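You operate a simulated robot arm through the tools that you are given. There is no shell and no other tool. Be economical: measure what you need, move in short steps, check, and stop when the job is done.

You run a simulated robot arm. Do the job below in one go: nothing can be reset, and whatever is moved stays where it is left.

TASK
Rack the cart's ski that matches the slip's length in its bay, lock the bay, lower the cart bar.
Fine: the bay marked with that length, bar down, bolt shot; the other bay stays open, the other ski on the braked cart. Where these are worked on the way, their far stop is far enough and under half their travel is too little: cart bar.

The check looks at the end state, three seconds after you hand in, the way a careful person would. Anything else that was tipped, shoved, dropped, spilled or broken makes it a failure.

THE ROBOT
A 7-joint arm with a two-finger parallel gripper on a trunk, on a base that drives. Base frame: it is fixed to the floor where the robot stands at the start and does not move with it; the origin is under the middle of the robot, x ahead of it, y to its left, z up. Lengths are in cm, angles in degrees, forces in N, time in s.
With the tool pointing down near the work surface it reaches from about 10 to 48 cm from the robot's upright axis, wherever it stands. Its first joint turns from -115.0 to 115.0 degrees. Places, roughly: brake lever [100, -20, 80]; cart bar [80, 0, 90]; left bolt [-50, 40, 80]; left locking bar [-120, 20, 110]; right bolt [-40, 50, 80]; right locking bar [30, 70, 110]; ski cart [90, 10, 40]; slider fifty-nine [-30, 50, 110]; slider fifty-seven [-30, 50, 120]; slider fifty-six [-50, 40, 100]; slider sixty-five [-30, 50, 100]; slider sixty-two [-30, 50, 100]; slider twenty-nine [-50, 40, 100]; slider twenty-seven [-50, 40, 110]; slider twenty-six [-50, 40, 120]. Payload 3.91 kg.
The TCP is the grasp point between the finger pads, 3 cm short of the fingertips. In the tool frame z runs along the fingers and y along their closing line. The gripper opens to 11 cm. The fingers are 2 cm wide and 1 cm thick; the gripper's body (4.8 by 11.2 cm) begins 5.5 cm behind the TCP.
Orientation is told as [roll, pitch, yaw] about the base's x, y, z axes, in that order, counted from this pose: with the fingers straight down and closing along the base's y, the tool's x points along the base's -x, its y along +y and its z along -z.

THE INTERFACE
- The arm moves only by the tool play_rows. Its argument "steps" is a list of rows, each a list of 2 entries, a list of its own where there are three numbers: the shift along the base's x, y, z in cm, then the turn, a rotation vector about the base's x, y, z in degrees. In form: [[[dx, dy, dz], [ax, ay, az]], ...]. A call has 1 to 20 rows; each row shifts and turns the commanded pose from where the row before left it. "jaw" is the finger opening in cm, from 0 to 11, set as the call begins (left out, the last holds). Rows are played at 5 a second. More than 5 cm and 8.6 degrees between two rows, or a gripper value outside its range, and nothing of the call is played. Where a pose cannot be reached the arm comes as near as it can. A force on the tool above 90 N (or 10 N above the force at the start of the call, whichever is more), or a blocked arm, ends the call early, and 0.2 s more pass. The fingers move at their own pace (about 15.3 cm/s each) and stop on an object; they squeeze with about 24 N. The grip force told is the motor's: it shows also when the fingers shut on nothing. Time passes only in rows, and 0.2 s behind the last, so rows that do not move let the fingers close. It gives the time, the measured TCP pose, the force on the tool (base axes), the opening and the grip force at its end, in the units of the frame above (readings bear some noise), with the torque about the TCP (base axes, N m) and any sound that the robot's microphone picked up, and new pictures: "show" is both (left out), scene, wrist or none.
- Cameras (640 x 400 px; columns grow to the right, rows downward): "scene" is now at [15.64, 25.9, 151.99]; the picture's right is [0.96, -0.29, 0.00], its down [-0.27, -0.89, -0.36] and it looks along [0.10, 0.35, -0.93] (base axes); focal length 214 px, centre (320, 200). "wrist" rides on the gripper at [7.2, 1.7, -10.3] in the tool frame; the picture's right is [-0.23, 0.97, 0.00], its down [-0.76, -0.18, -0.62] and it looks along [-0.61, -0.14, 0.78] (tool axes); focal length 222 px, centre (320, 200). There is no depth. A picture from a camera that has moved, and an enlarged one, comes with that camera's place and axes in the base frame and with its lens.
- move_column(by): slides the trunk up (or, below 0, down) by that many cm; the arm and the scene camera ride with it, the base frame stays. It gives what a move gives, with no picture.
- steer(legs): drives the robot by 1 to 6 legs, each [ahead, left, turn to the left] in cm, cm and degrees, along the robot's own axes; the way and the turn of a leg run together, so that a leg with both is an arc; at most 150 cm and 180 degrees a leg. The arm and the cameras ride along, it lands a little off, and it stops where it bumps. It gives what a move gives, and a new picture of the scene camera.
- pan_tilt(pan, tilt): turns the head with the scene camera to pan (to the left, within 80 degrees either way) and tilt (down, from -29 to 69), counted from straight ahead of the robot. It gives what a move gives, and a new picture of the scene camera.
- enlarge(camera, box): a new picture of the part [left, top, right, bottom] of that camera's present view, enlarged. No time passes.
- close_job(): hands the job in; it is judged then, once.

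Go step by step. Nothing tells you exact positions but the pictures and the camera data: compare them with the known pose of the tool, close in by small moves and look again before you grip or let go. The budget is 120 turns and 260 pictures, counting those below and the enlarged ones. Unless the task says otherwise, let go and move clear before handing in, and close with one line.

The tools are called after "Emit:" as name(argument=value, ...) on one line, values as JSON. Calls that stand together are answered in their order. play_rows: Moves the arm, as the interface text tells. Its arguments: {"type":"object","properties":{"steps":{"type":"array","items":{"type":"array"}},"jaw":{"type":"number"},"show":{"type":"string","enum":["both","scene","wrist","none"]}},"required":["steps"]} The other tools are called the same way: move_column (by) slides the trunk up or down; steer (legs) drives the base; pan_tilt (pan, tilt) turns the head that bears the scene camera; enlarge (camera, box) takes an enlarged picture of a part of a camera's view; close_job () hands the job in.

At the start:

```text
t: 0.0
ee_pos: [63.17, -18.26, 111.98]
tcp_rot: [0.0, 0.0, 1.9]
force: [1.0, 0.3, 0.0]
wrist_torque: [0.01, 0.01, 0.02]
gripper_width: 11.01
finger_force: 0.0
trunk travel left (down, up): [-90.0, 9.0]
robot x, y, heading: [0.18, -0.15, -0.1]
head pan, tilt: [73.2, 68.8]
```

scene: 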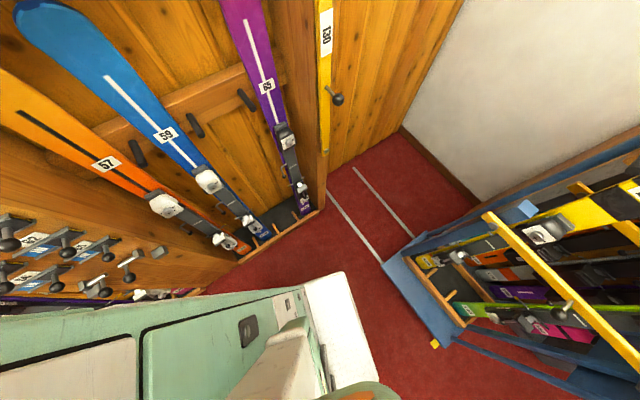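
wrist: 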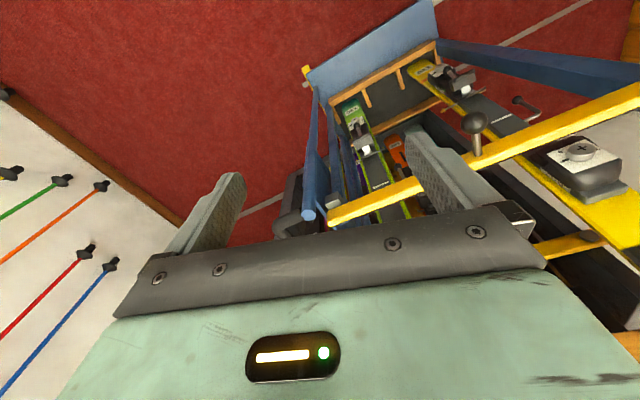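

I see racks with skis to the left, a cart of skis ahead with a yellow bar. I look around first to find the slip and the bays.

Emit:
pan_tilt(pan=0, tilt=40)

Emit:
pan_tilt(pan=70, tilt=25)

Emit:
pan_tilt(pan=-70, tilt=25)

```text
t: 1.4
ee_pos: [63.22, -18.21, 111.96]
tcp_rot: [0.0, 0.0, 2.0]
force: [0.2, -0.4, 0.9]
wrist_torque: [0.01, 0.01, 0.02]
gripper_width: 11.0
finger_force: 0.0
trunk travel left (down, up): [-90.0, 9.0]
robot x, y, heading: [-0.08, 0.21, 0.1]
head pan, tilt: [0.0, 40.0]
camera scene: at [22.52, 20.55, 155.6], right [0.0, -1.0, 0.0], down [-0.64, 0.0, -0.77], along [0.77, 0.0, -0.64], focal length 214 px, centre (320, 200)
```

scene: 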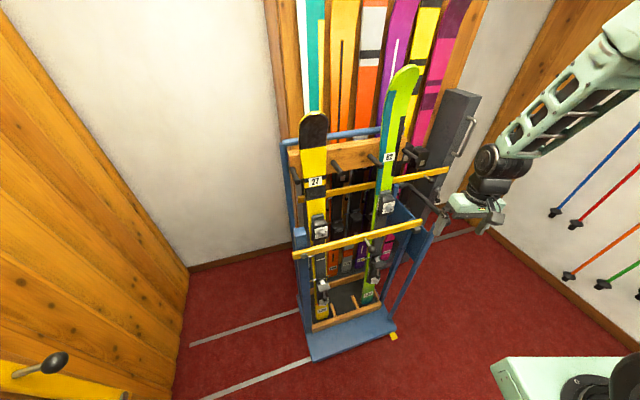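

```text
t: 2.9
ee_pos: [63.23, -18.23, 111.89]
tcp_rot: [0.0, 0.0, 1.9]
force: [0.6, 0.3, -0.3]
wrist_torque: [-0.02, -0.01, 0.02]
gripper_width: 10.99
finger_force: 0.2
trunk travel left (down, up): [-90.0, 9.0]
robot x, y, heading: [-0.13, -0.07, -0.1]
head pan, tilt: [70.0, 25.0]
camera scene: at [17.18, 29.2, 157.93], right [0.94, -0.34, 0.0], down [-0.14, -0.4, -0.91], along [0.31, 0.85, -0.42], focal length 214 px, centre (320, 200)
```

scene: 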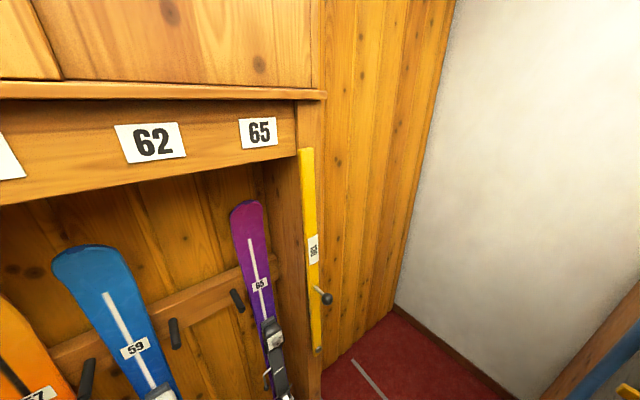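

```text
t: 5.1
ee_pos: [63.11, -18.34, 111.95]
tcp_rot: [0.1, 0.1, 1.8]
force: [0.1, 0.3, -1.2]
wrist_torque: [-0.01, 0.02, 0.02]
gripper_width: 11.0
finger_force: 0.1
trunk travel left (down, up): [-90.0, 9.0]
robot x, y, heading: [0.11, -0.08, -0.3]
head pan, tilt: [-70.0, 25.0]
camera scene: at [17.17, 11.89, 157.94], right [-0.94, -0.34, 0.0], down [-0.14, 0.4, -0.91], along [0.31, -0.85, -0.42], focal length 214 px, centre (320, 200)
```

scene: 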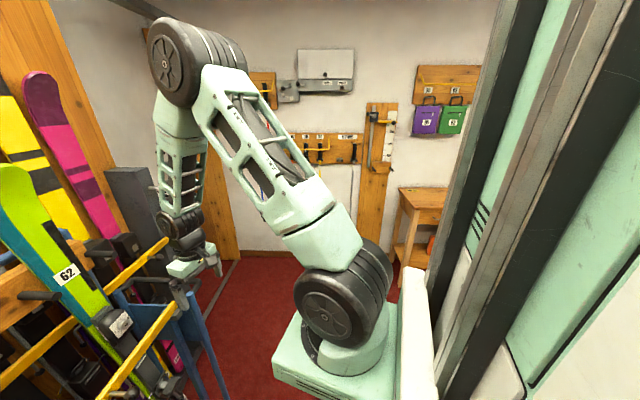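

Cart holds skis 27 and 62. I still need the slip; look farther left and to the slip's likely places.

Emit:
pan_tilt(pan=80, tilt=50)

Emit:
pan_tilt(pan=-45, tilt=15)

Emit:
pan_tilt(pan=0, tilt=0)

Emit:
pan_tilt(pan=0, tilt=65)

```text
t: 7.4
ee_pos: [63.2, -18.22, 111.97]
tcp_rot: [0.0, 0.0, 1.8]
force: [0.5, 1.2, -0.3]
wrist_torque: [-0.02, -0.04, -0.02]
gripper_width: 11.01
finger_force: 0.1
trunk travel left (down, up): [-90.0, 9.0]
robot x, y, heading: [-0.12, -0.17, 0.0]
head pan, tilt: [80.0, 50.0]
camera scene: at [15.36, 28.13, 154.19], right [0.98, -0.17, 0.0], down [-0.13, -0.75, -0.64], along [0.11, 0.63, -0.77], focal length 214 px, centre (320, 200)
```

scene: 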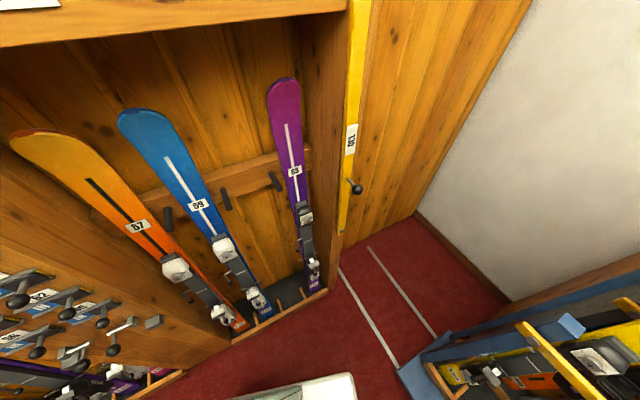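

```text
t: 9.5
ee_pos: [63.11, -18.22, 111.99]
tcp_rot: [0.0, 0.0, 1.9]
force: [-0.5, -1.0, 0.0]
wrist_torque: [0.0, 0.0, 0.01]
gripper_width: 11.0
finger_force: 0.0
trunk travel left (down, up): [-90.0, 9.0]
robot x, y, heading: [0.04, 0.19, 0.1]
head pan, tilt: [-45.0, 15.0]
camera scene: at [20.63, 13.94, 159.56], right [-0.71, -0.71, 0.0], down [-0.18, 0.18, -0.97], along [0.68, -0.68, -0.26], focal length 214 px, centre (320, 200)
```

scene: 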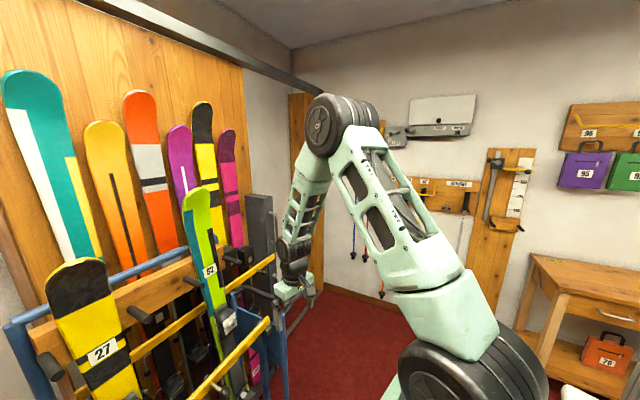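

```text
t: 10.6
ee_pos: [63.19, -18.31, 111.95]
tcp_rot: [0.0, 0.0, 1.9]
force: [-0.1, 0.4, -0.3]
wrist_torque: [-0.02, 0.0, -0.01]
gripper_width: 10.98
finger_force: 0.0
trunk travel left (down, up): [-90.0, 9.0]
robot x, y, heading: [-0.15, 0.27, -0.0]
head pan, tilt: [0.0, 0.0]
camera scene: at [23.02, 20.54, 161.97], right [0.0, -1.0, 0.0], down [0.0, 0.0, -1.0], along [1.0, 0.0, 0.0], focal length 214 px, centre (320, 200)
```

scene: 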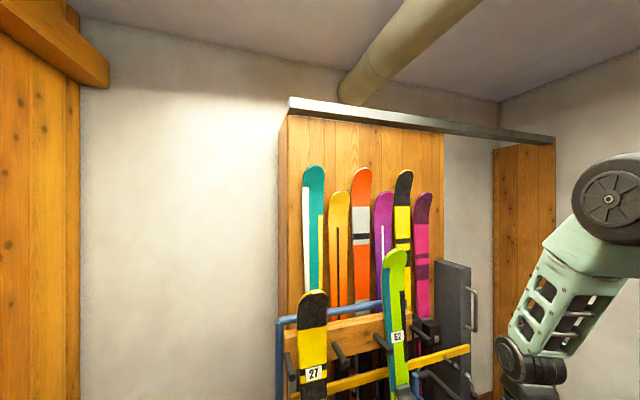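

```text
t: 12.0
ee_pos: [63.13, -18.28, 112.06]
tcp_rot: [-0.1, 0.0, 1.9]
force: [0.6, -0.4, -0.2]
wrist_torque: [0.0, -0.01, 0.0]
gripper_width: 10.99
finger_force: 0.0
trunk travel left (down, up): [-90.0, 9.0]
robot x, y, heading: [-0.23, 0.17, -0.1]
head pan, tilt: [0.0, 65.0]
camera scene: at [20.09, 20.54, 152.38], right [0.0, -1.0, 0.0], down [-0.91, 0.0, -0.42], along [0.42, 0.0, -0.91], focal length 214 px, centre (320, 200)
```

scene: 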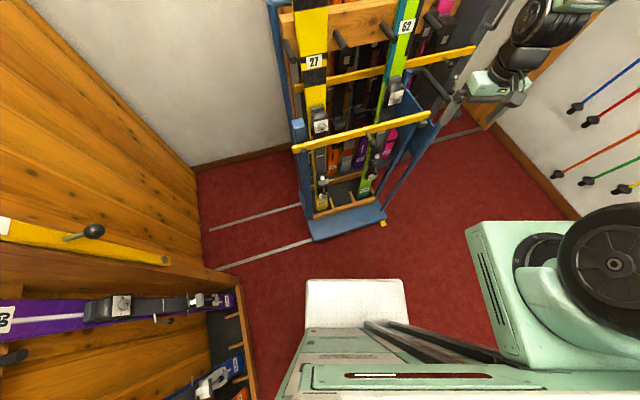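

Zoom on the details now: left labels and the right wall.

Emit:
pan_tilt(pan=-80, tilt=20)

Emit:
enlarge(camera="scene", box=[250, 30, 520, 200])

Emit:
pan_tilt(pan=80, tilt=40)

Emit:
enlarge(camera="scene", box=[0, 230, 200, 400])

Emit:
enlarge(camera="scene", box=[260, 50, 460, 250])

```text
t: 13.5
ee_pos: [63.24, -18.23, 111.97]
tcp_rot: [0.0, -0.1, 1.9]
force: [0.0, 0.5, -0.2]
wrist_torque: [0.01, 0.01, 0.03]
gripper_width: 10.98
finger_force: 0.1
trunk travel left (down, up): [-90.0, 9.0]
robot x, y, heading: [0.07, 0.05, -0.0]
head pan, tilt: [-80.0, 20.0]
camera scene: at [15.64, 11.37, 158.74], right [-0.98, -0.17, 0.0], down [-0.06, 0.34, -0.94], along [0.16, -0.93, -0.34], focal length 214 px, centre (320, 200)
```

scene: 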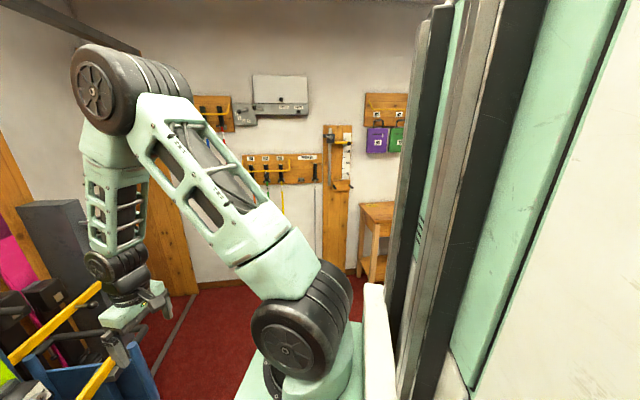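

```text
2.35 times, centred on (385, 115) of scene
camera zoom: at [15.64, 11.37, 158.74], right [-0.98, -0.17, 0.0], down [-0.06, 0.34, -0.94], along [0.16, -0.93, -0.34], focal length 505 px, centre (167, 400)
```

zoom: 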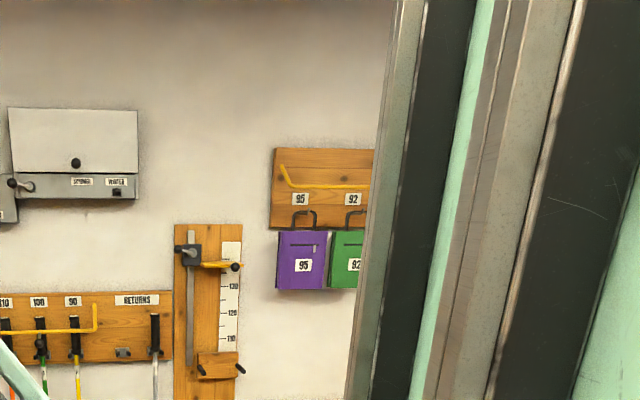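

```text
t: 16.0
ee_pos: [63.23, -18.22, 111.98]
tcp_rot: [-0.1, 0.0, 1.9]
force: [-0.4, -0.9, -0.1]
wrist_torque: [0.02, -0.02, 0.0]
gripper_width: 11.01
finger_force: 0.1
trunk travel left (down, up): [-90.0, 9.0]
robot x, y, heading: [0.06, 0.03, -0.0]
head pan, tilt: [80.0, 40.0]
camera scene: at [15.5, 28.92, 155.6], right [0.98, -0.17, 0.0], down [-0.11, -0.63, -0.77], along [0.13, 0.75, -0.64], focal length 214 px, centre (320, 200)
```

scene: 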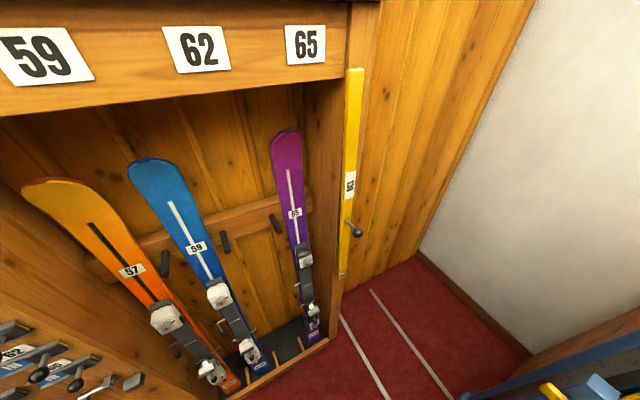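

```text
2.35 times, centred on (100, 315) of scene
camera zoom: at [15.5, 28.92, 155.6], right [0.98, -0.17, 0.0], down [-0.11, -0.63, -0.77], along [0.13, 0.75, -0.64], focal length 505 px, centre (838, -71)
```

zoom: 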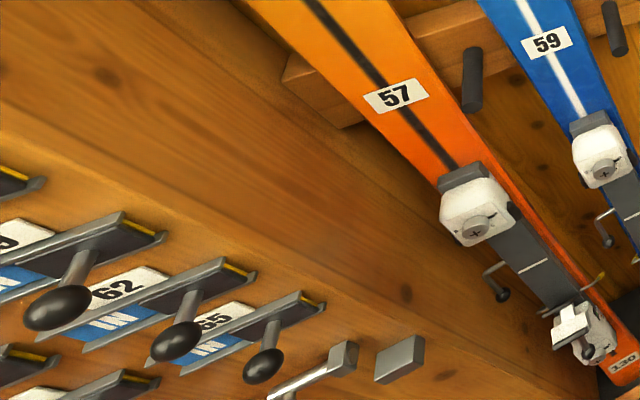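

```text
2.00 times, centred on (360, 150) of scene
camera zoom: at [15.5, 28.92, 155.6], right [0.98, -0.17, 0.0], down [-0.11, -0.63, -0.77], along [0.13, 0.75, -0.64], focal length 429 px, centre (240, 300)
```

zoom: 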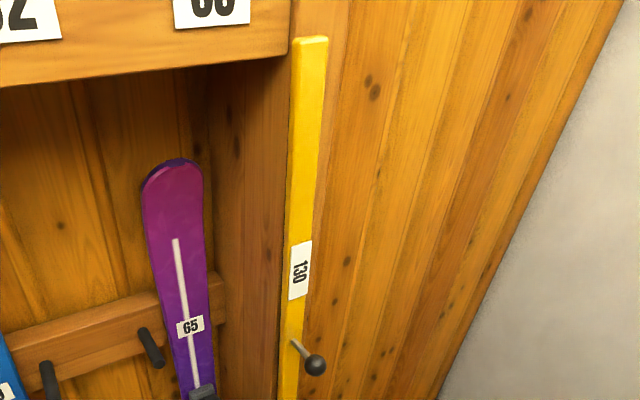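

Bay bars carry a length (right bar 130) and tails carry length labels. Read the tails and labels on the cart.

Emit:
pan_tilt(pan=-5, tilt=50)

Emit:
enlarge(camera="scene", box=[260, 190, 400, 300])

Emit:
enlarge(camera="scene", box=[240, 0, 480, 180])

Emit:
enlarge(camera="wrist", box=[280, 0, 640, 240])

```text
t: 17.6
ee_pos: [63.12, -18.31, 111.97]
tcp_rot: [0.0, 0.0, 1.9]
force: [0.7, 0.1, 1.0]
wrist_torque: [0.0, -0.02, 0.01]
gripper_width: 10.99
finger_force: 0.0
trunk travel left (down, up): [-90.0, 9.0]
robot x, y, heading: [-0.02, 0.2, 0.0]
head pan, tilt: [-5.0, 50.0]
camera scene: at [21.69, 19.88, 154.19], right [-0.09, -1.0, 0.0], down [-0.76, 0.07, -0.64], along [0.64, -0.06, -0.77], focal length 214 px, centre (320, 200)
```

scene: 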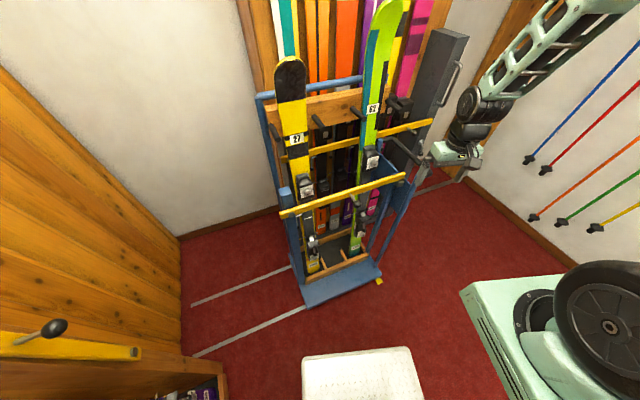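

```text
3.64 times, centred on (330, 245) of scene
camera zoom: at [21.69, 19.88, 154.19], right [-0.09, -1.0, 0.0], down [-0.76, 0.07, -0.64], along [0.64, -0.06, -0.77], focal length 780 px, centre (284, 36)
```

zoom: 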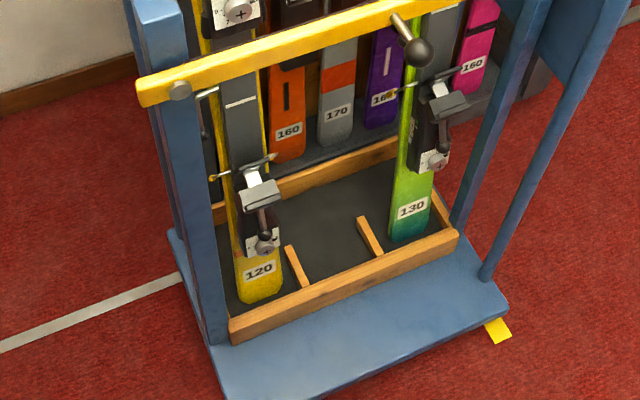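

```text
2.22 times, centred on (360, 90) of scene
camera zoom: at [21.69, 19.88, 154.19], right [-0.09, -1.0, 0.0], down [-0.76, 0.07, -0.64], along [0.64, -0.06, -0.77], focal length 477 px, centre (231, 444)
```

zoom: 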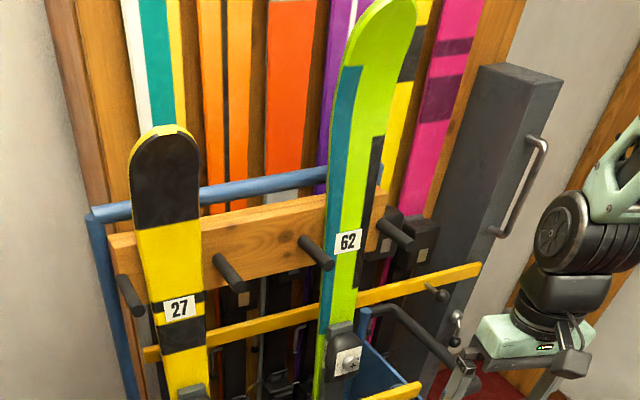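

```text
1.67 times, centred on (460, 120) of wrist
camera zoom: at [55.92, -16.85, 122.36], right [0.2, 0.98, 0.0], down [0.77, -0.15, 0.62], along [0.61, -0.12, -0.78], focal length 370 px, centre (87, 333)
```

zoom: 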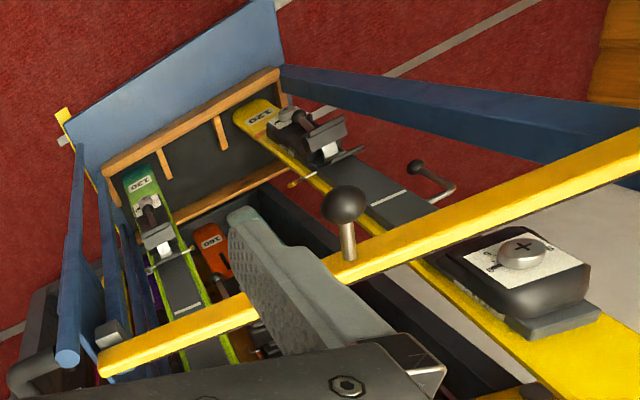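

Ski 27 is length 120, ski 62 is 130; the slip is still to be found. I draw the arm in and turn left to look around.

Emit:
play_rows(steps=[[[-4, 0, 1], [0, 0, 0]], [[-4, 0, 1], [0, 0, 0]], [[-4, 0, 1], [0, 0, 0]], [[-4, 0, 1], [0, 0, 0]], [[-4, 0, 1], [0, 0, 0]]], show="none")

Emit:
steer(legs=[[-10, 0, 0], [0, 0, 70]])

Emit:
pan_tilt(pan=40, tilt=30)

Emit:
pan_tilt(pan=80, tilt=20)

```text
t: 18.8
ee_pos: [48.68, -19.32, 117.71]
tcp_rot: [0.0, 0.1, 1.9]
force: [-0.1, -0.3, -0.8]
wrist_torque: [0.05, 0.04, 0.01]
gripper_width: 11.0
finger_force: 0.0
out of reach, approached as far as the arm can: row 4, 5
trunk travel left (down, up): [-90.0, 9.0]
robot x, y, heading: [-0.12, -0.01, 0.2]
head pan, tilt: [-5.0, 50.0]
```

```text
t: 22.9
ee_pos: [25.01, 39.13, 117.62]
tcp_rot: [0.0, 0.2, 72.1]
force: [0.2, -0.4, -0.2]
wrist_torque: [0.02, 0.01, 0.01]
gripper_width: 10.98
finger_force: 0.0
trunk travel left (down, up): [-90.0, 9.0]
robot x, y, heading: [-10.31, -0.06, 70.0]
head pan, tilt: [-5.0, 50.0]
camera scene: at [-21.32, 27.37, 154.19], right [0.91, -0.42, 0.0], down [-0.32, -0.69, -0.64], along [0.27, 0.58, -0.77], focal length 214 px, centre (320, 200)
```

scene: 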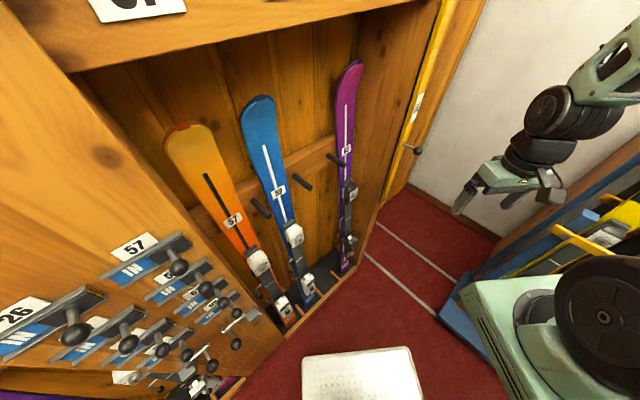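

```text
t: 24.1
ee_pos: [24.8, 39.09, 117.63]
tcp_rot: [0.1, 0.2, 71.9]
force: [0.4, 0.0, 1.0]
wrist_torque: [0.01, 0.04, -0.03]
gripper_width: 11.0
finger_force: 0.2
trunk travel left (down, up): [-90.0, 9.0]
robot x, y, heading: [-9.97, 0.15, 70.0]
head pan, tilt: [40.0, 30.0]
camera scene: at [-27.66, 28.89, 157.14], right [0.94, 0.34, 0.0], down [0.17, -0.47, -0.87], along [-0.3, 0.81, -0.5], focal length 214 px, centre (320, 200)
```

scene: 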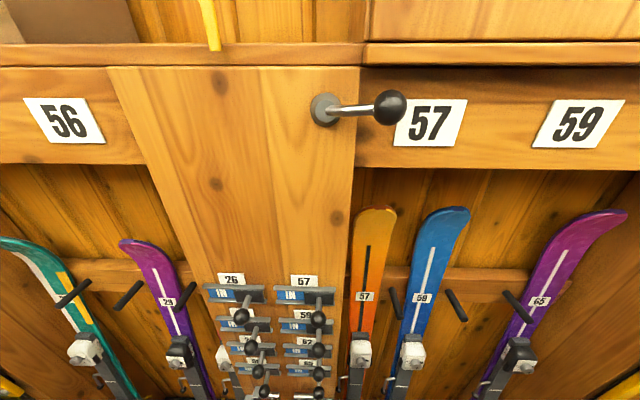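

```text
t: 25.1
ee_pos: [24.88, 39.09, 117.64]
tcp_rot: [0.0, 0.1, 72.0]
force: [-0.1, 0.2, 0.9]
wrist_torque: [0.01, 0.02, 0.0]
gripper_width: 11.0
finger_force: 0.1
trunk travel left (down, up): [-90.0, 9.0]
robot x, y, heading: [-9.81, 0.04, 70.2]
head pan, tilt: [80.0, 20.0]
camera scene: at [-32.63, 25.04, 158.74], right [0.5, 0.87, 0.0], down [0.3, -0.17, -0.94], along [-0.81, 0.47, -0.34], focal length 214 px, centre (320, 200)
```

scene: 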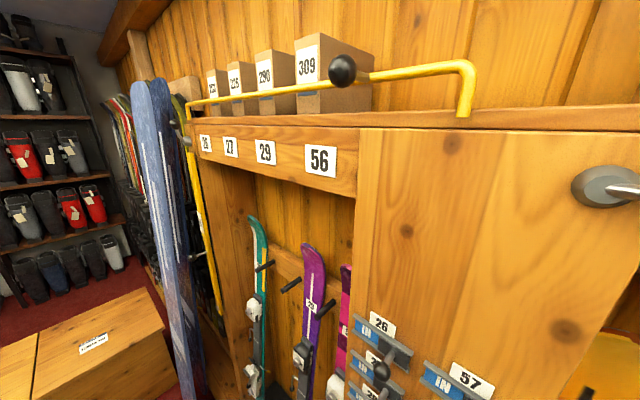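

Enlarge the paper on the chest and the slider panel.

Emit:
enlarge(camera="scene", box=[40, 310, 160, 385])

Emit:
enlarge(camera="scene", box=[110, 60, 370, 300])

Emit:
pan_tilt(pan=50, tilt=50)

Emit:
enlarge(camera="scene", box=[180, 120, 460, 320])

```text
5.33 times, centred on (100, 348) of scene
camera zoom: at [-32.63, 25.04, 158.74], right [0.5, 0.87, 0.0], down [0.3, -0.17, -0.94], along [-0.81, 0.47, -0.34], focal length 1144 px, centre (1493, -587)
```

zoom: 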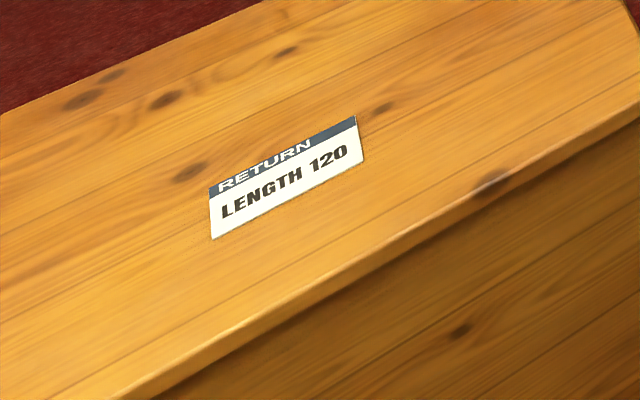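

```text
1.67 times, centred on (240, 180) of scene
camera zoom: at [-32.63, 25.04, 158.74], right [0.5, 0.87, 0.0], down [0.3, -0.17, -0.94], along [-0.81, 0.47, -0.34], focal length 358 px, centre (453, 233)
```

zoom: 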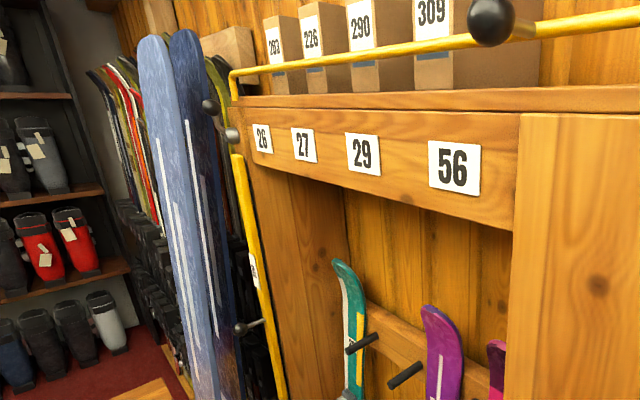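

```text
t: 26.1
ee_pos: [24.83, 39.09, 117.51]
tcp_rot: [-0.1, 0.1, 72.1]
force: [-0.8, -0.1, 0.5]
wrist_torque: [0.01, -0.01, 0.04]
gripper_width: 11.01
finger_force: 0.0
trunk travel left (down, up): [-90.0, 9.0]
robot x, y, heading: [-9.56, -0.07, 70.2]
head pan, tilt: [50.0, 50.0]
camera scene: at [-28.43, 27.05, 154.19], right [0.86, 0.5, 0.0], down [0.38, -0.66, -0.64], along [-0.32, 0.56, -0.77], focal length 214 px, centre (320, 200)
```

scene: 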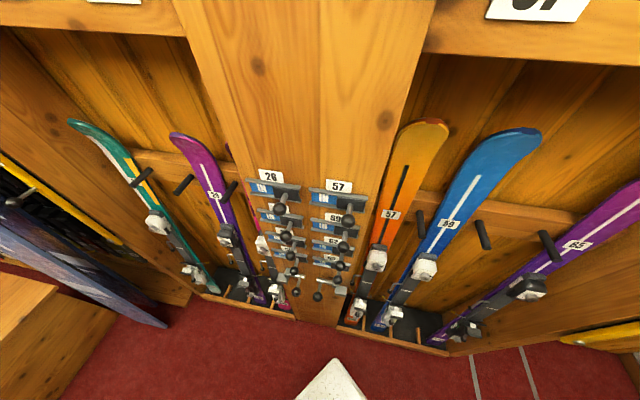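

```text
2.00 times, centred on (320, 220) of scene
camera zoom: at [-28.43, 27.05, 154.19], right [0.86, 0.5, 0.0], down [0.38, -0.66, -0.64], along [-0.32, 0.56, -0.77], focal length 429 px, centre (320, 160)
```

zoom: 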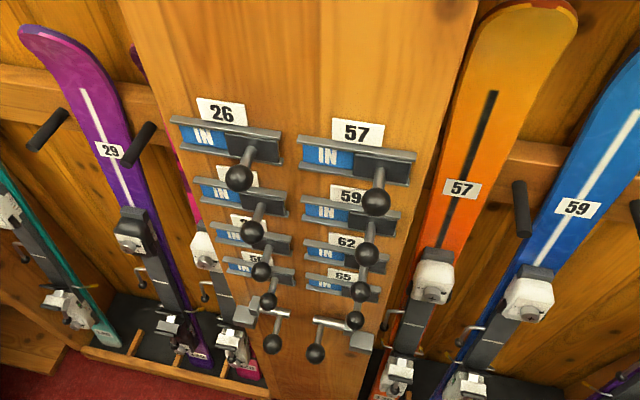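

The slip says length 120, so ski 27 (tail 120) goes to the left bay, slot 27. The cart stands turned about 16°; I back off, face it squarely, and make the tool horizontal.

Emit:
steer(legs=[[0, 0, -54], [-10, 0, 0]])

Emit:
pan_tilt(pan=-10, tilt=35)

Emit:
play_rows(steps=[[[3, 1, 0], [0, -8, 1.5]], [[3, 1, 0], [0, -8, 1.5]], [[3, 1, 0], [0, -8, 1.5]], [[3, 1, 0], [0, -8, 1.5]], [[0, 0, -1], [0, -8, 0]], [[0, 0, -1], [0, -8, 0]], [[0, 0, -1], [0, -8, 0]], [[0, 0, -1], [0, -8, 0]]])

```text
t: 29.7
ee_pos: [32.46, -8.21, 117.64]
tcp_rot: [0.1, 0.2, 17.6]
force: [0.0, -0.6, 0.6]
wrist_torque: [-0.02, 0.04, 0.02]
gripper_width: 11.04
finger_force: 0.0
trunk travel left (down, up): [-90.0, 9.0]
robot x, y, heading: [-19.93, -2.85, 15.5]
head pan, tilt: [50.0, 50.0]
camera scene: at [-8.5, 27.92, 154.18], right [0.91, -0.41, 0.0], down [-0.32, -0.7, -0.64], along [0.26, 0.59, -0.77], focal length 214 px, centre (320, 200)
```

scene: 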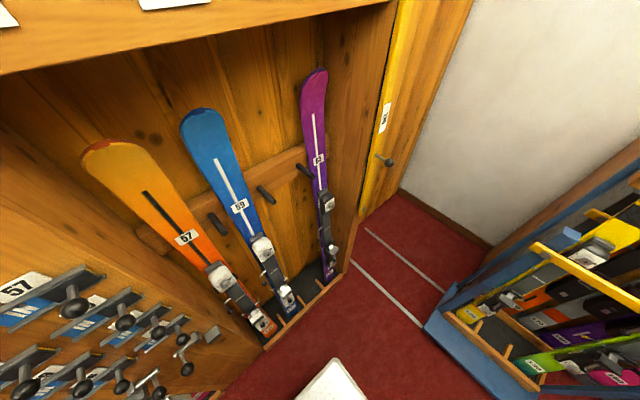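

```text
t: 31.0
ee_pos: [32.37, -8.26, 117.62]
tcp_rot: [0.0, 0.1, 17.6]
force: [-0.2, -0.2, -0.3]
wrist_torque: [0.03, -0.03, -0.01]
gripper_width: 11.02
finger_force: 0.2
trunk travel left (down, up): [-90.0, 9.0]
robot x, y, heading: [-19.54, -2.77, 15.5]
head pan, tilt: [-10.0, 35.0]
camera scene: at [-2.94, 21.78, 156.36], right [0.1, -0.99, 0.0], down [-0.57, -0.06, -0.82], along [0.81, 0.08, -0.57], focal length 214 px, centre (320, 200)
```

scene: 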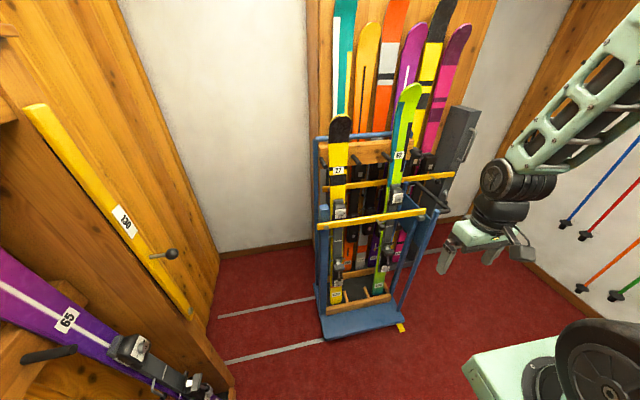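

```text
t: 32.8
ee_pos: [49.17, -3.53, 113.1]
tcp_rot: [-38.1, -56.1, 45.1]
force: [-0.3, -0.2, -0.5]
wrist_torque: [0.01, 0.0, 0.02]
gripper_width: 10.99
finger_force: 0.0
out of reach, approached as far as the arm can: row 5, 6, 7, 8
trunk travel left (down, up): [-90.0, 9.0]
robot x, y, heading: [-19.79, -2.8, 15.4]
head pan, tilt: [-10.0, 35.0]
camera scene: at [-2.98, 21.76, 156.37], right [0.1, -0.99, 0.0], down [-0.57, -0.06, -0.82], along [0.82, 0.08, -0.57], focal length 214 px, centre (320, 200)
camera wrist: at [36.65, -5.17, 111.13], right [-0.1, 0.98, -0.15], down [-0.23, 0.12, 0.97], along [0.97, 0.13, 0.21], focal length 222 px, centre (320, 200)
```

scene: 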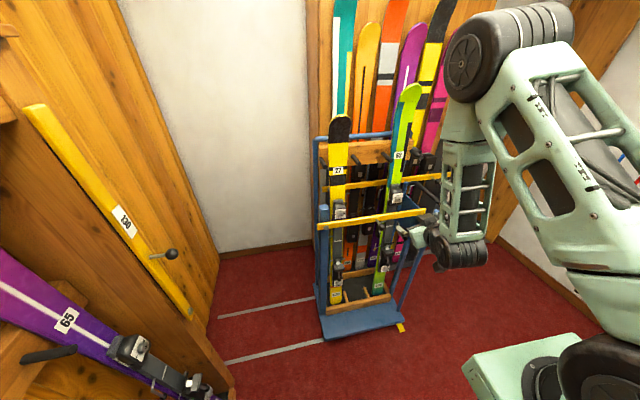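
wrist: 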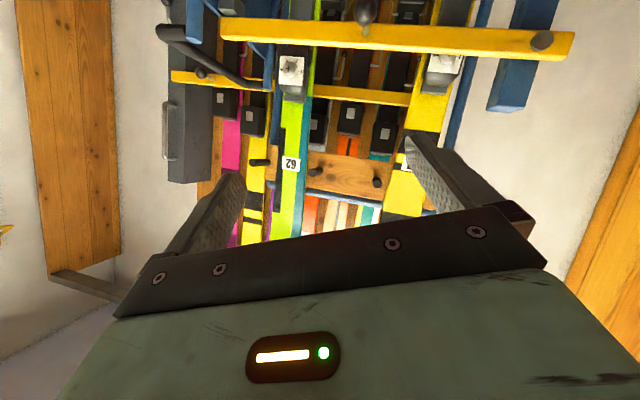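

The arm is too folded to get horizontal here; I extend forward a bit while correcting the orientation toward the cart normal.

Emit:
play_rows(steps=[[[2, 0.6, 0], [5.2, -4.4, 1.7]], [[2, 0.6, 0], [5.2, -4.4, 1.7]], [[2, 0.6, 0], [5.2, -4.4, 1.7]], [[2, 0.6, 0], [5.2, -4.4, 1.7]], [[1, 0.3, 0], [5.2, -4.4, 1.7]]])

```text
t: 34.0
ee_pos: [58.13, -0.83, 113.03]
tcp_rot: [95.2, -89.7, -79.3]
force: [0.4, -0.2, 1.5]
wrist_torque: [0.0, 0.04, -0.03]
gripper_width: 11.0
finger_force: 0.0
trunk travel left (down, up): [-90.0, 9.0]
robot x, y, heading: [-19.71, -2.51, 15.6]
head pan, tilt: [-10.0, 35.0]
camera scene: at [-2.96, 21.78, 156.36], right [0.1, -0.99, 0.0], down [-0.57, -0.06, -0.82], along [0.82, 0.08, -0.57], focal length 214 px, centre (320, 200)
camera wrist: at [47.78, -2.09, 105.95], right [-0.27, 0.94, 0.23], down [-0.55, -0.34, 0.76], along [0.79, 0.08, 0.61], focal length 222 px, centre (320, 200)
```

scene: 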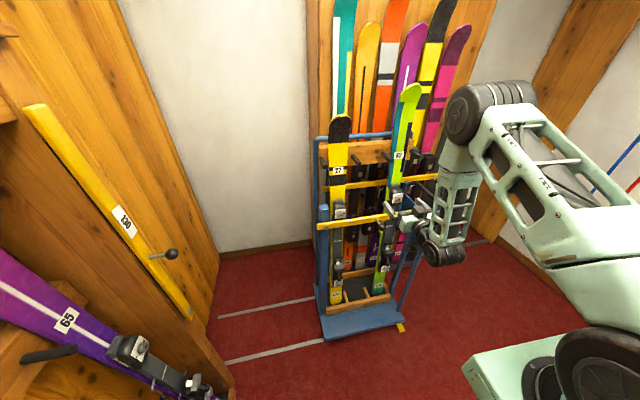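
wrist: 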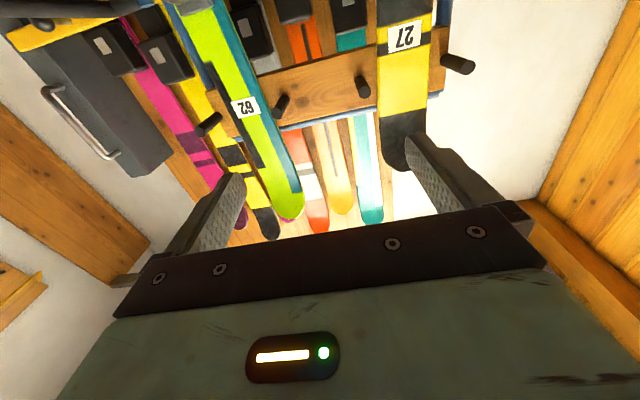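

Tool is now level and square to the cart. I lower to the bar knob's height (≈92) and look.

Emit:
play_rows(steps=[[[0, 0, -4], [0, 0, 0]], [[0, 0, -4], [0, 0, 0]], [[0, 0, -4], [0, 0, 0]], [[0, 0, -4], [0, 0, 0]], [[0, 0, -4], [0, 0, 0]], [[0, 0, -0.7], [0, 0, 0]]])

Emit:
enlarge(camera="scene", box=[300, 120, 460, 300])

```text
t: 35.4
ee_pos: [58.19, -0.78, 92.3]
tcp_rot: [74.6, -89.8, -58.8]
force: [-0.1, -0.4, -0.5]
wrist_torque: [0.02, 0.02, -0.01]
gripper_width: 11.0
finger_force: 0.1
trunk travel left (down, up): [-90.0, 9.0]
robot x, y, heading: [-19.52, -2.94, 15.8]
head pan, tilt: [-10.0, 35.0]
camera scene: at [-2.94, 21.78, 156.36], right [0.1, -0.99, 0.0], down [-0.57, -0.06, -0.82], along [0.81, 0.08, -0.57], focal length 214 px, centre (320, 200)
camera wrist: at [47.76, -1.95, 85.19], right [-0.27, 0.94, 0.23], down [-0.55, -0.34, 0.76], along [0.79, 0.08, 0.61], focal length 222 px, centre (320, 200)
```

scene: 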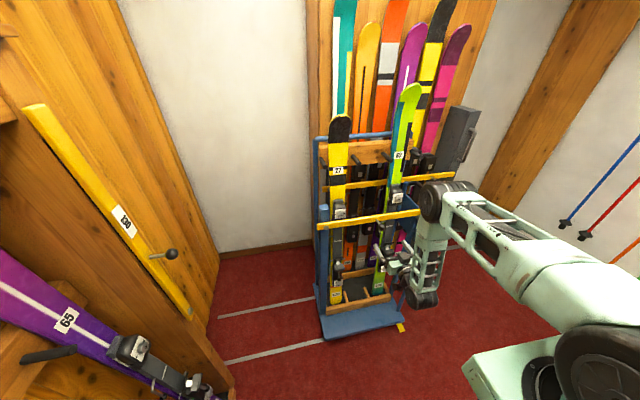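
wrist: 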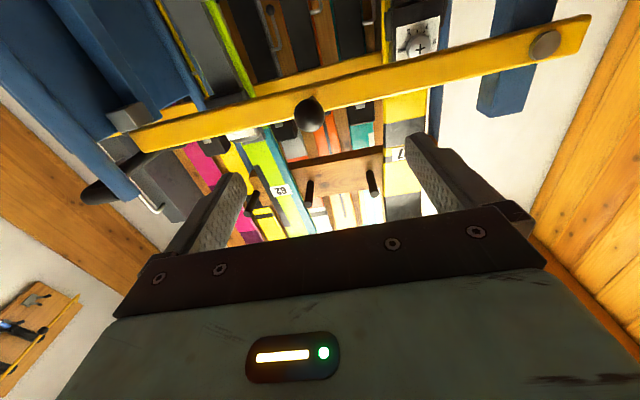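

```text
2.22 times, centred on (380, 210) of scene
camera zoom: at [-2.94, 21.78, 156.36], right [0.1, -0.99, 0.0], down [-0.57, -0.06, -0.82], along [0.81, 0.08, -0.57], focal length 477 px, centre (187, 178)
```

zoom: 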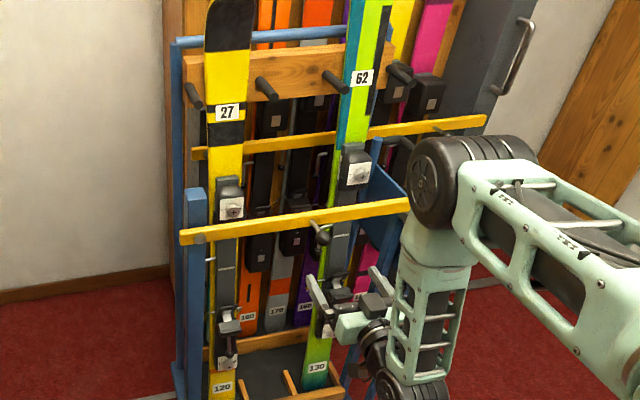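

Knob at about (70.4, 1.8, 92.1), pivot at (67.6, 26.1, 92.2). I move in around the knob and grip it.

Emit:
play_rows(steps=[[[3.8, 0.8, 0], [0, 0, 0]], [[3.8, 0.8, -0.1], [0, 0, 0]], [[3.9, 0.8, -0.1], [0, 0, 0]], [[0, 0, 0], [0, 0, 0]]])

Emit:
enlarge(camera="scene", box=[320, 160, 440, 260])

```text
t: 36.4
ee_pos: [69.6, 1.64, 91.98]
tcp_rot: [67.9, -89.7, -51.9]
force: [0.5, -0.4, 0.2]
wrist_torque: [0.02, 0.01, 0.01]
gripper_width: 11.01
finger_force: 0.0
trunk travel left (down, up): [-90.0, 9.0]
robot x, y, heading: [-19.63, -2.7, 15.6]
head pan, tilt: [-10.0, 35.0]
camera scene: at [-2.94, 21.77, 156.36], right [0.1, -0.99, 0.0], down [-0.57, -0.06, -0.82], along [0.81, 0.08, -0.57], focal length 214 px, centre (320, 200)
camera wrist: at [59.32, 0.41, 84.91], right [-0.27, 0.94, 0.23], down [-0.55, -0.34, 0.76], along [0.79, 0.08, 0.61], focal length 222 px, centre (320, 200)
```

scene: 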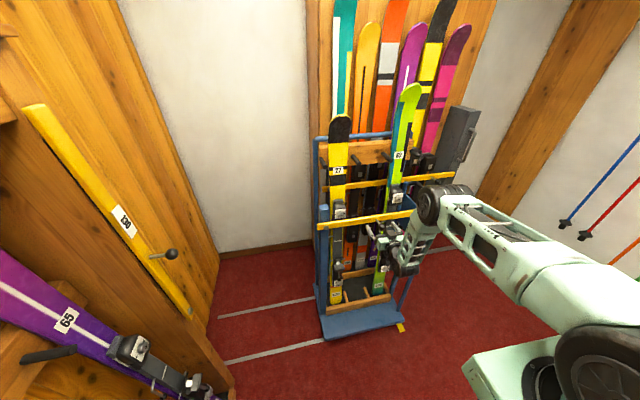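
wrist: 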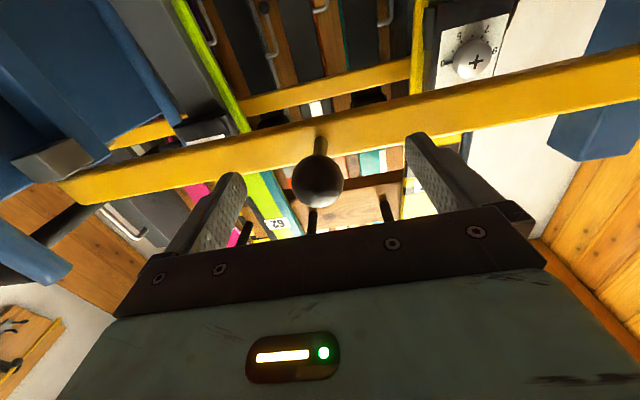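

```text
4.00 times, centred on (380, 210) of scene
camera zoom: at [-2.94, 21.77, 156.36], right [0.1, -0.99, 0.0], down [-0.57, -0.06, -0.82], along [0.81, 0.08, -0.57], focal length 858 px, centre (80, 160)
```

zoom: 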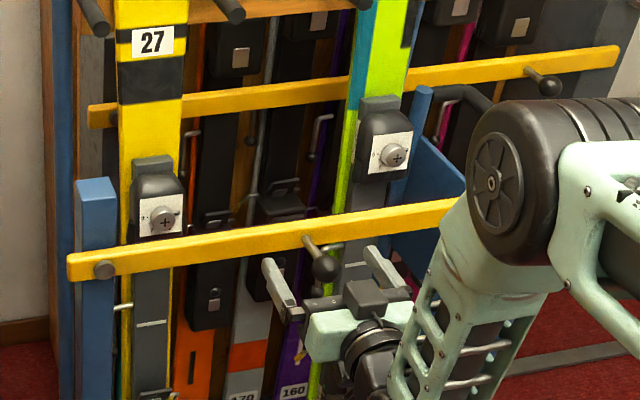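

The ball is between the pads. I close on it.

Emit:
play_rows(steps=[[[0, 0, 0], [0, 0, 0]], [[0, 0, 0], [0, 0, 0]], [[0, 0, 0], [0, 0, 0]]], jaw=0, show="wrist")

```text
t: 37.2
ee_pos: [69.86, 1.49, 91.95]
tcp_rot: [67.5, -89.8, -51.8]
force: [5.0, -6.3, -0.8]
wrist_torque: [-0.18, 0.05, -0.08]
gripper_width: 3.14
finger_force: 44.8
trunk travel left (down, up): [-90.0, 9.0]
robot x, y, heading: [-19.54, -2.88, 15.9]
head pan, tilt: [-10.0, 35.0]
camera wrist: at [59.35, 0.29, 84.91], right [-0.26, 0.94, 0.23], down [-0.55, -0.34, 0.76], along [0.79, 0.07, 0.61], focal length 222 px, centre (320, 200)
```

wrist: 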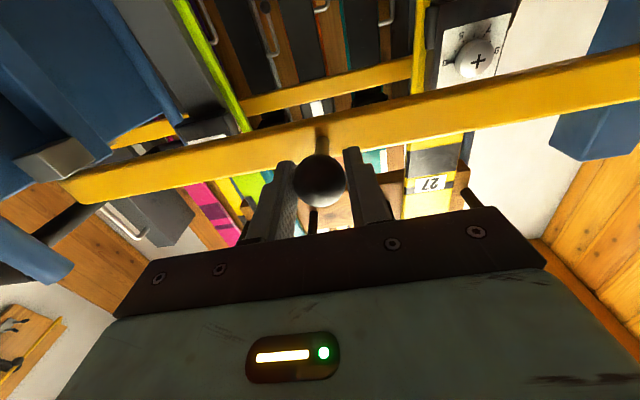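

Gripped. Now swing the bar up along its arc, first 32°.

Emit:
play_rows(steps=[[[-0.06, 0.23, 3.37], [-7.7, -2.14, 0]], [[-0.19, 0.67, 3.3], [-7.7, -2.14, 0]], [[-0.31, 1.11, 3.17], [-7.7, -2.14, 0]], [[-0.42, 1.53, 2.98], [-7.7, -2.14, 0]]])

```text
t: 38.2
ee_pos: [68.5, 5.05, 105.02]
tcp_rot: [-89.6, -58.2, 105.4]
force: [-15.4, -12.6, 1.8]
wrist_torque: [0.03, 0.46, -0.32]
gripper_width: 3.13
finger_force: 45.1
trunk travel left (down, up): [-90.0, 9.0]
robot x, y, heading: [-19.4, -2.53, 15.9]
head pan, tilt: [-10.0, 35.0]
camera scene: at [-3.04, 21.67, 156.4], right [0.1, -0.99, 0.0], down [-0.57, -0.06, -0.82], along [0.82, 0.08, -0.57], focal length 214 px, centre (320, 200)
camera wrist: at [59.25, -0.07, 98.02], right [-0.26, 0.91, -0.32], down [-0.66, 0.07, 0.74], along [0.7, 0.41, 0.59], focal length 222 px, centre (320, 200)
```

scene: 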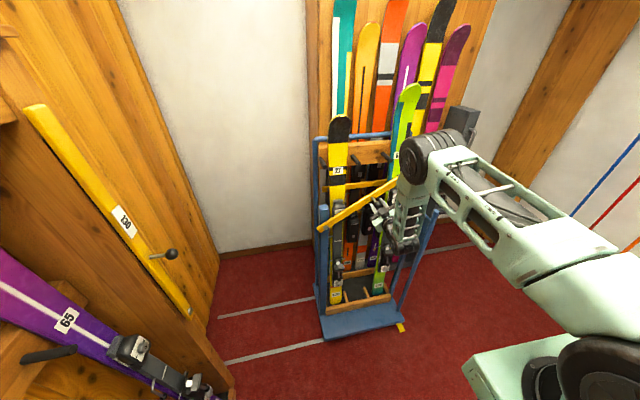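
wrist: 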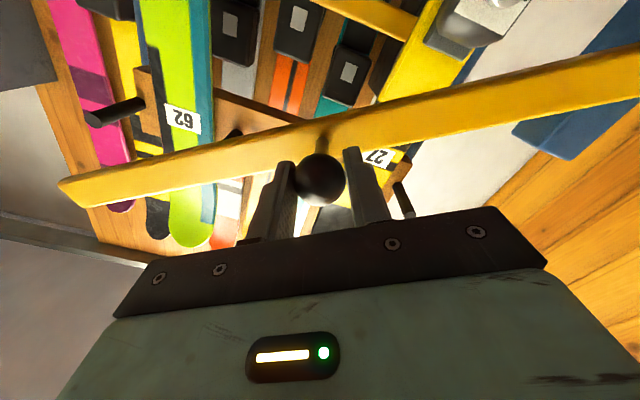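

Bar follows; slight push-back along the normal, so I bias the path toward me and go on.

Emit:
play_rows(steps=[[[-0.83, 1.83, 2.73], [-7.7, -2.14, 0]], [[-0.83, 2.2, 2.43], [-7.7, -2.14, 0]], [[-0.9, 2.5, 2.08], [-7.7, -2.14, 0]], [[-0.95, 2.75, 1.69], [-7.7, -2.14, 0]]])

```text
t: 39.2
ee_pos: [65.42, 14.7, 113.76]
tcp_rot: [-89.5, -26.3, 105.7]
force: [24.5, 11.0, -8.8]
wrist_torque: [0.3, 0.05, 0.07]
gripper_width: 3.15
finger_force: 45.1
trunk travel left (down, up): [-90.0, 9.0]
robot x, y, heading: [-19.74, -2.82, 15.8]
head pan, tilt: [-10.0, 35.0]
camera scene: at [-2.68, 21.85, 156.31], right [0.1, -0.99, 0.0], down [-0.57, -0.06, -0.82], along [0.81, 0.08, -0.57], focal length 214 px, centre (320, 200)
camera wrist: at [56.98, 6.28, 109.2], right [-0.18, 0.61, -0.77], down [-0.76, 0.41, 0.5], along [0.62, 0.68, 0.39], focal length 222 px, centre (320, 200)
```

scene: 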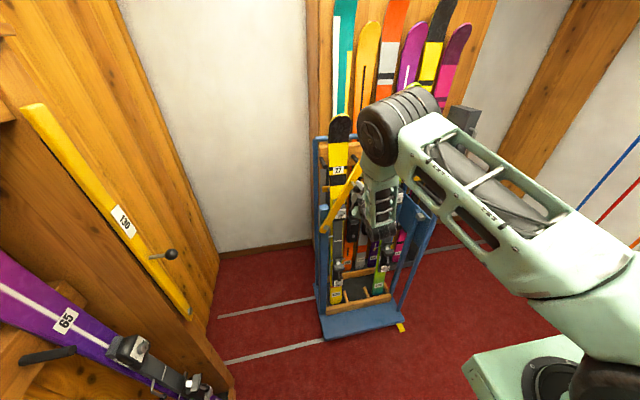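
wrist: 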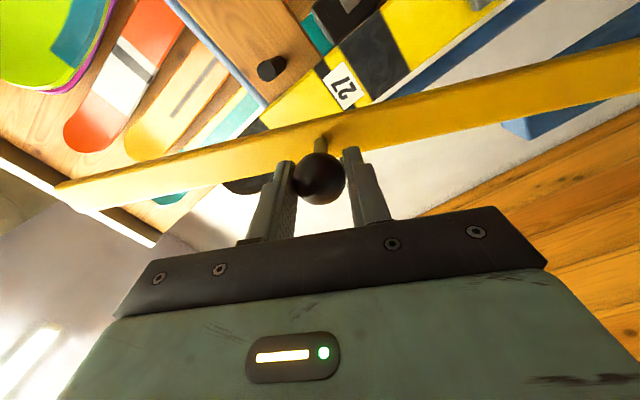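

Emit:
play_rows(steps=[[[-0.3, 3.15, 1.27], [-7.7, -2.14, 0]], [[-0.8, 3.18, 0.82], [-7.7, -2.14, 0]], [[-0.9, 3.2, 0.35], [-7.7, -2.14, 0]]])

Emit:
enlarge(camera="scene", box=[280, 100, 440, 260])

```text
t: 40.0
ee_pos: [62.94, 23.89, 115.95]
tcp_rot: [-89.1, -2.1, 105.5]
force: [-35.3, -11.1, -23.4]
wrist_torque: [0.01, 0.24, -0.02]
gripper_width: 3.15
finger_force: 45.2
trunk travel left (down, up): [-90.0, 9.0]
robot x, y, heading: [-19.81, -3.08, 15.8]
head pan, tilt: [-10.0, 35.0]
camera scene: at [-3.05, 21.69, 156.35], right [0.1, -0.99, 0.0], down [-0.57, -0.06, -0.82], along [0.82, 0.08, -0.57], focal length 214 px, centre (320, 200)
camera wrist: at [54.85, 14.16, 114.3], right [-0.09, 0.25, -0.96], down [-0.8, 0.56, 0.22], along [0.59, 0.79, 0.15], focal length 222 px, centre (320, 200)
```

scene: 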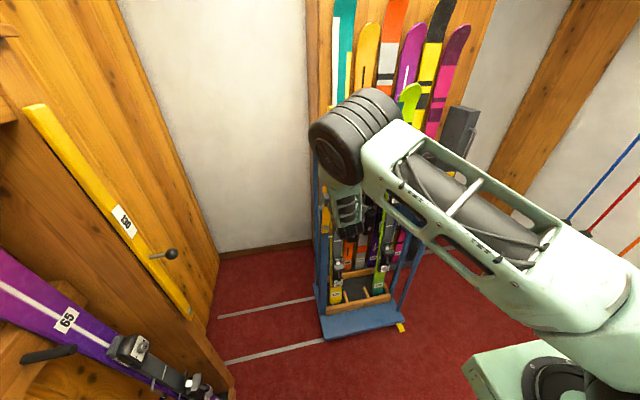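
wrist: 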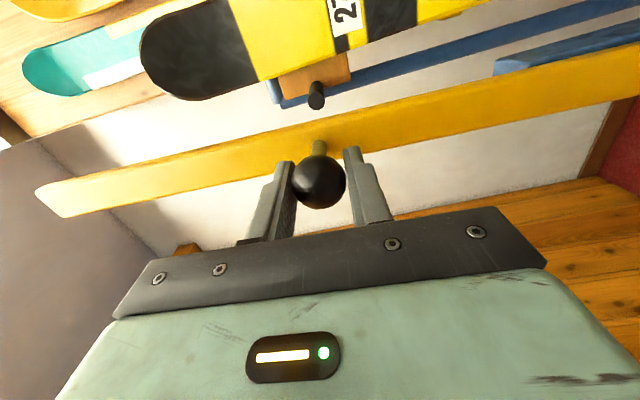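

```text
2.50 times, centred on (360, 180) of scene
camera zoom: at [-3.05, 21.69, 156.35], right [0.1, -0.99, 0.0], down [-0.57, -0.06, -0.82], along [0.82, 0.08, -0.57], focal length 536 px, centre (220, 250)
```

zoom: 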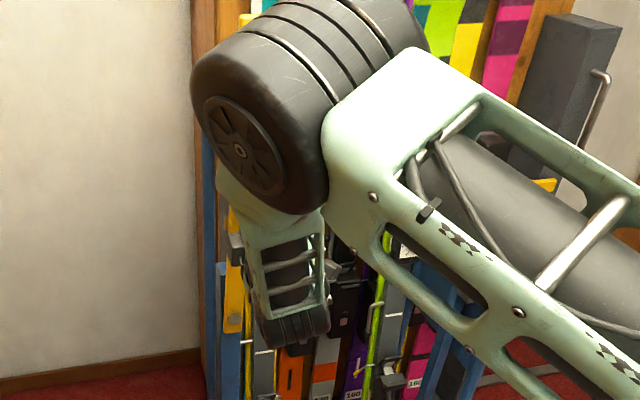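

Nearly vertical. One more step to find the far stop.

Emit:
play_rows(steps=[[[-0.7, -0.2, -0.1], [0, 0, 0]], [[-0.9, 3.2, 0], [-7.7, -2.14, 0]]], show="wrist")

```text
t: 40.6
ee_pos: [61.33, 27.87, 117.08]
tcp_rot: [-90.5, 5.5, 106.1]
force: [-2.6, 0.5, 1.1]
wrist_torque: [0.0, 0.07, -0.09]
gripper_width: 0.01
finger_force: 37.8
trunk travel left (down, up): [-90.0, 9.0]
robot x, y, heading: [-19.84, -2.66, 15.5]
head pan, tilt: [-10.0, 35.0]
camera wrist: at [53.46, 17.87, 116.09], right [-0.03, 0.13, -0.99], down [-0.81, 0.57, 0.1], along [0.58, 0.81, 0.09], focal length 222 px, centre (320, 200)
```

wrist: 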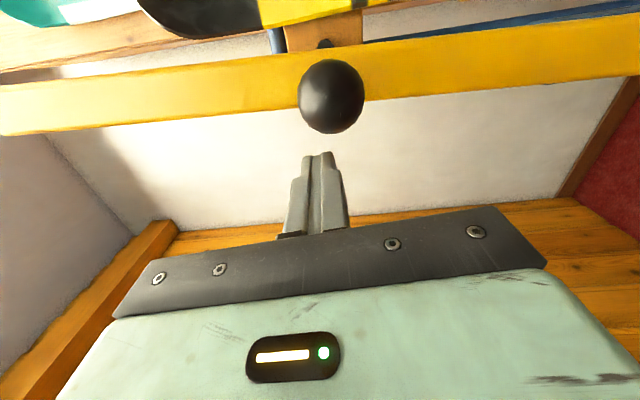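

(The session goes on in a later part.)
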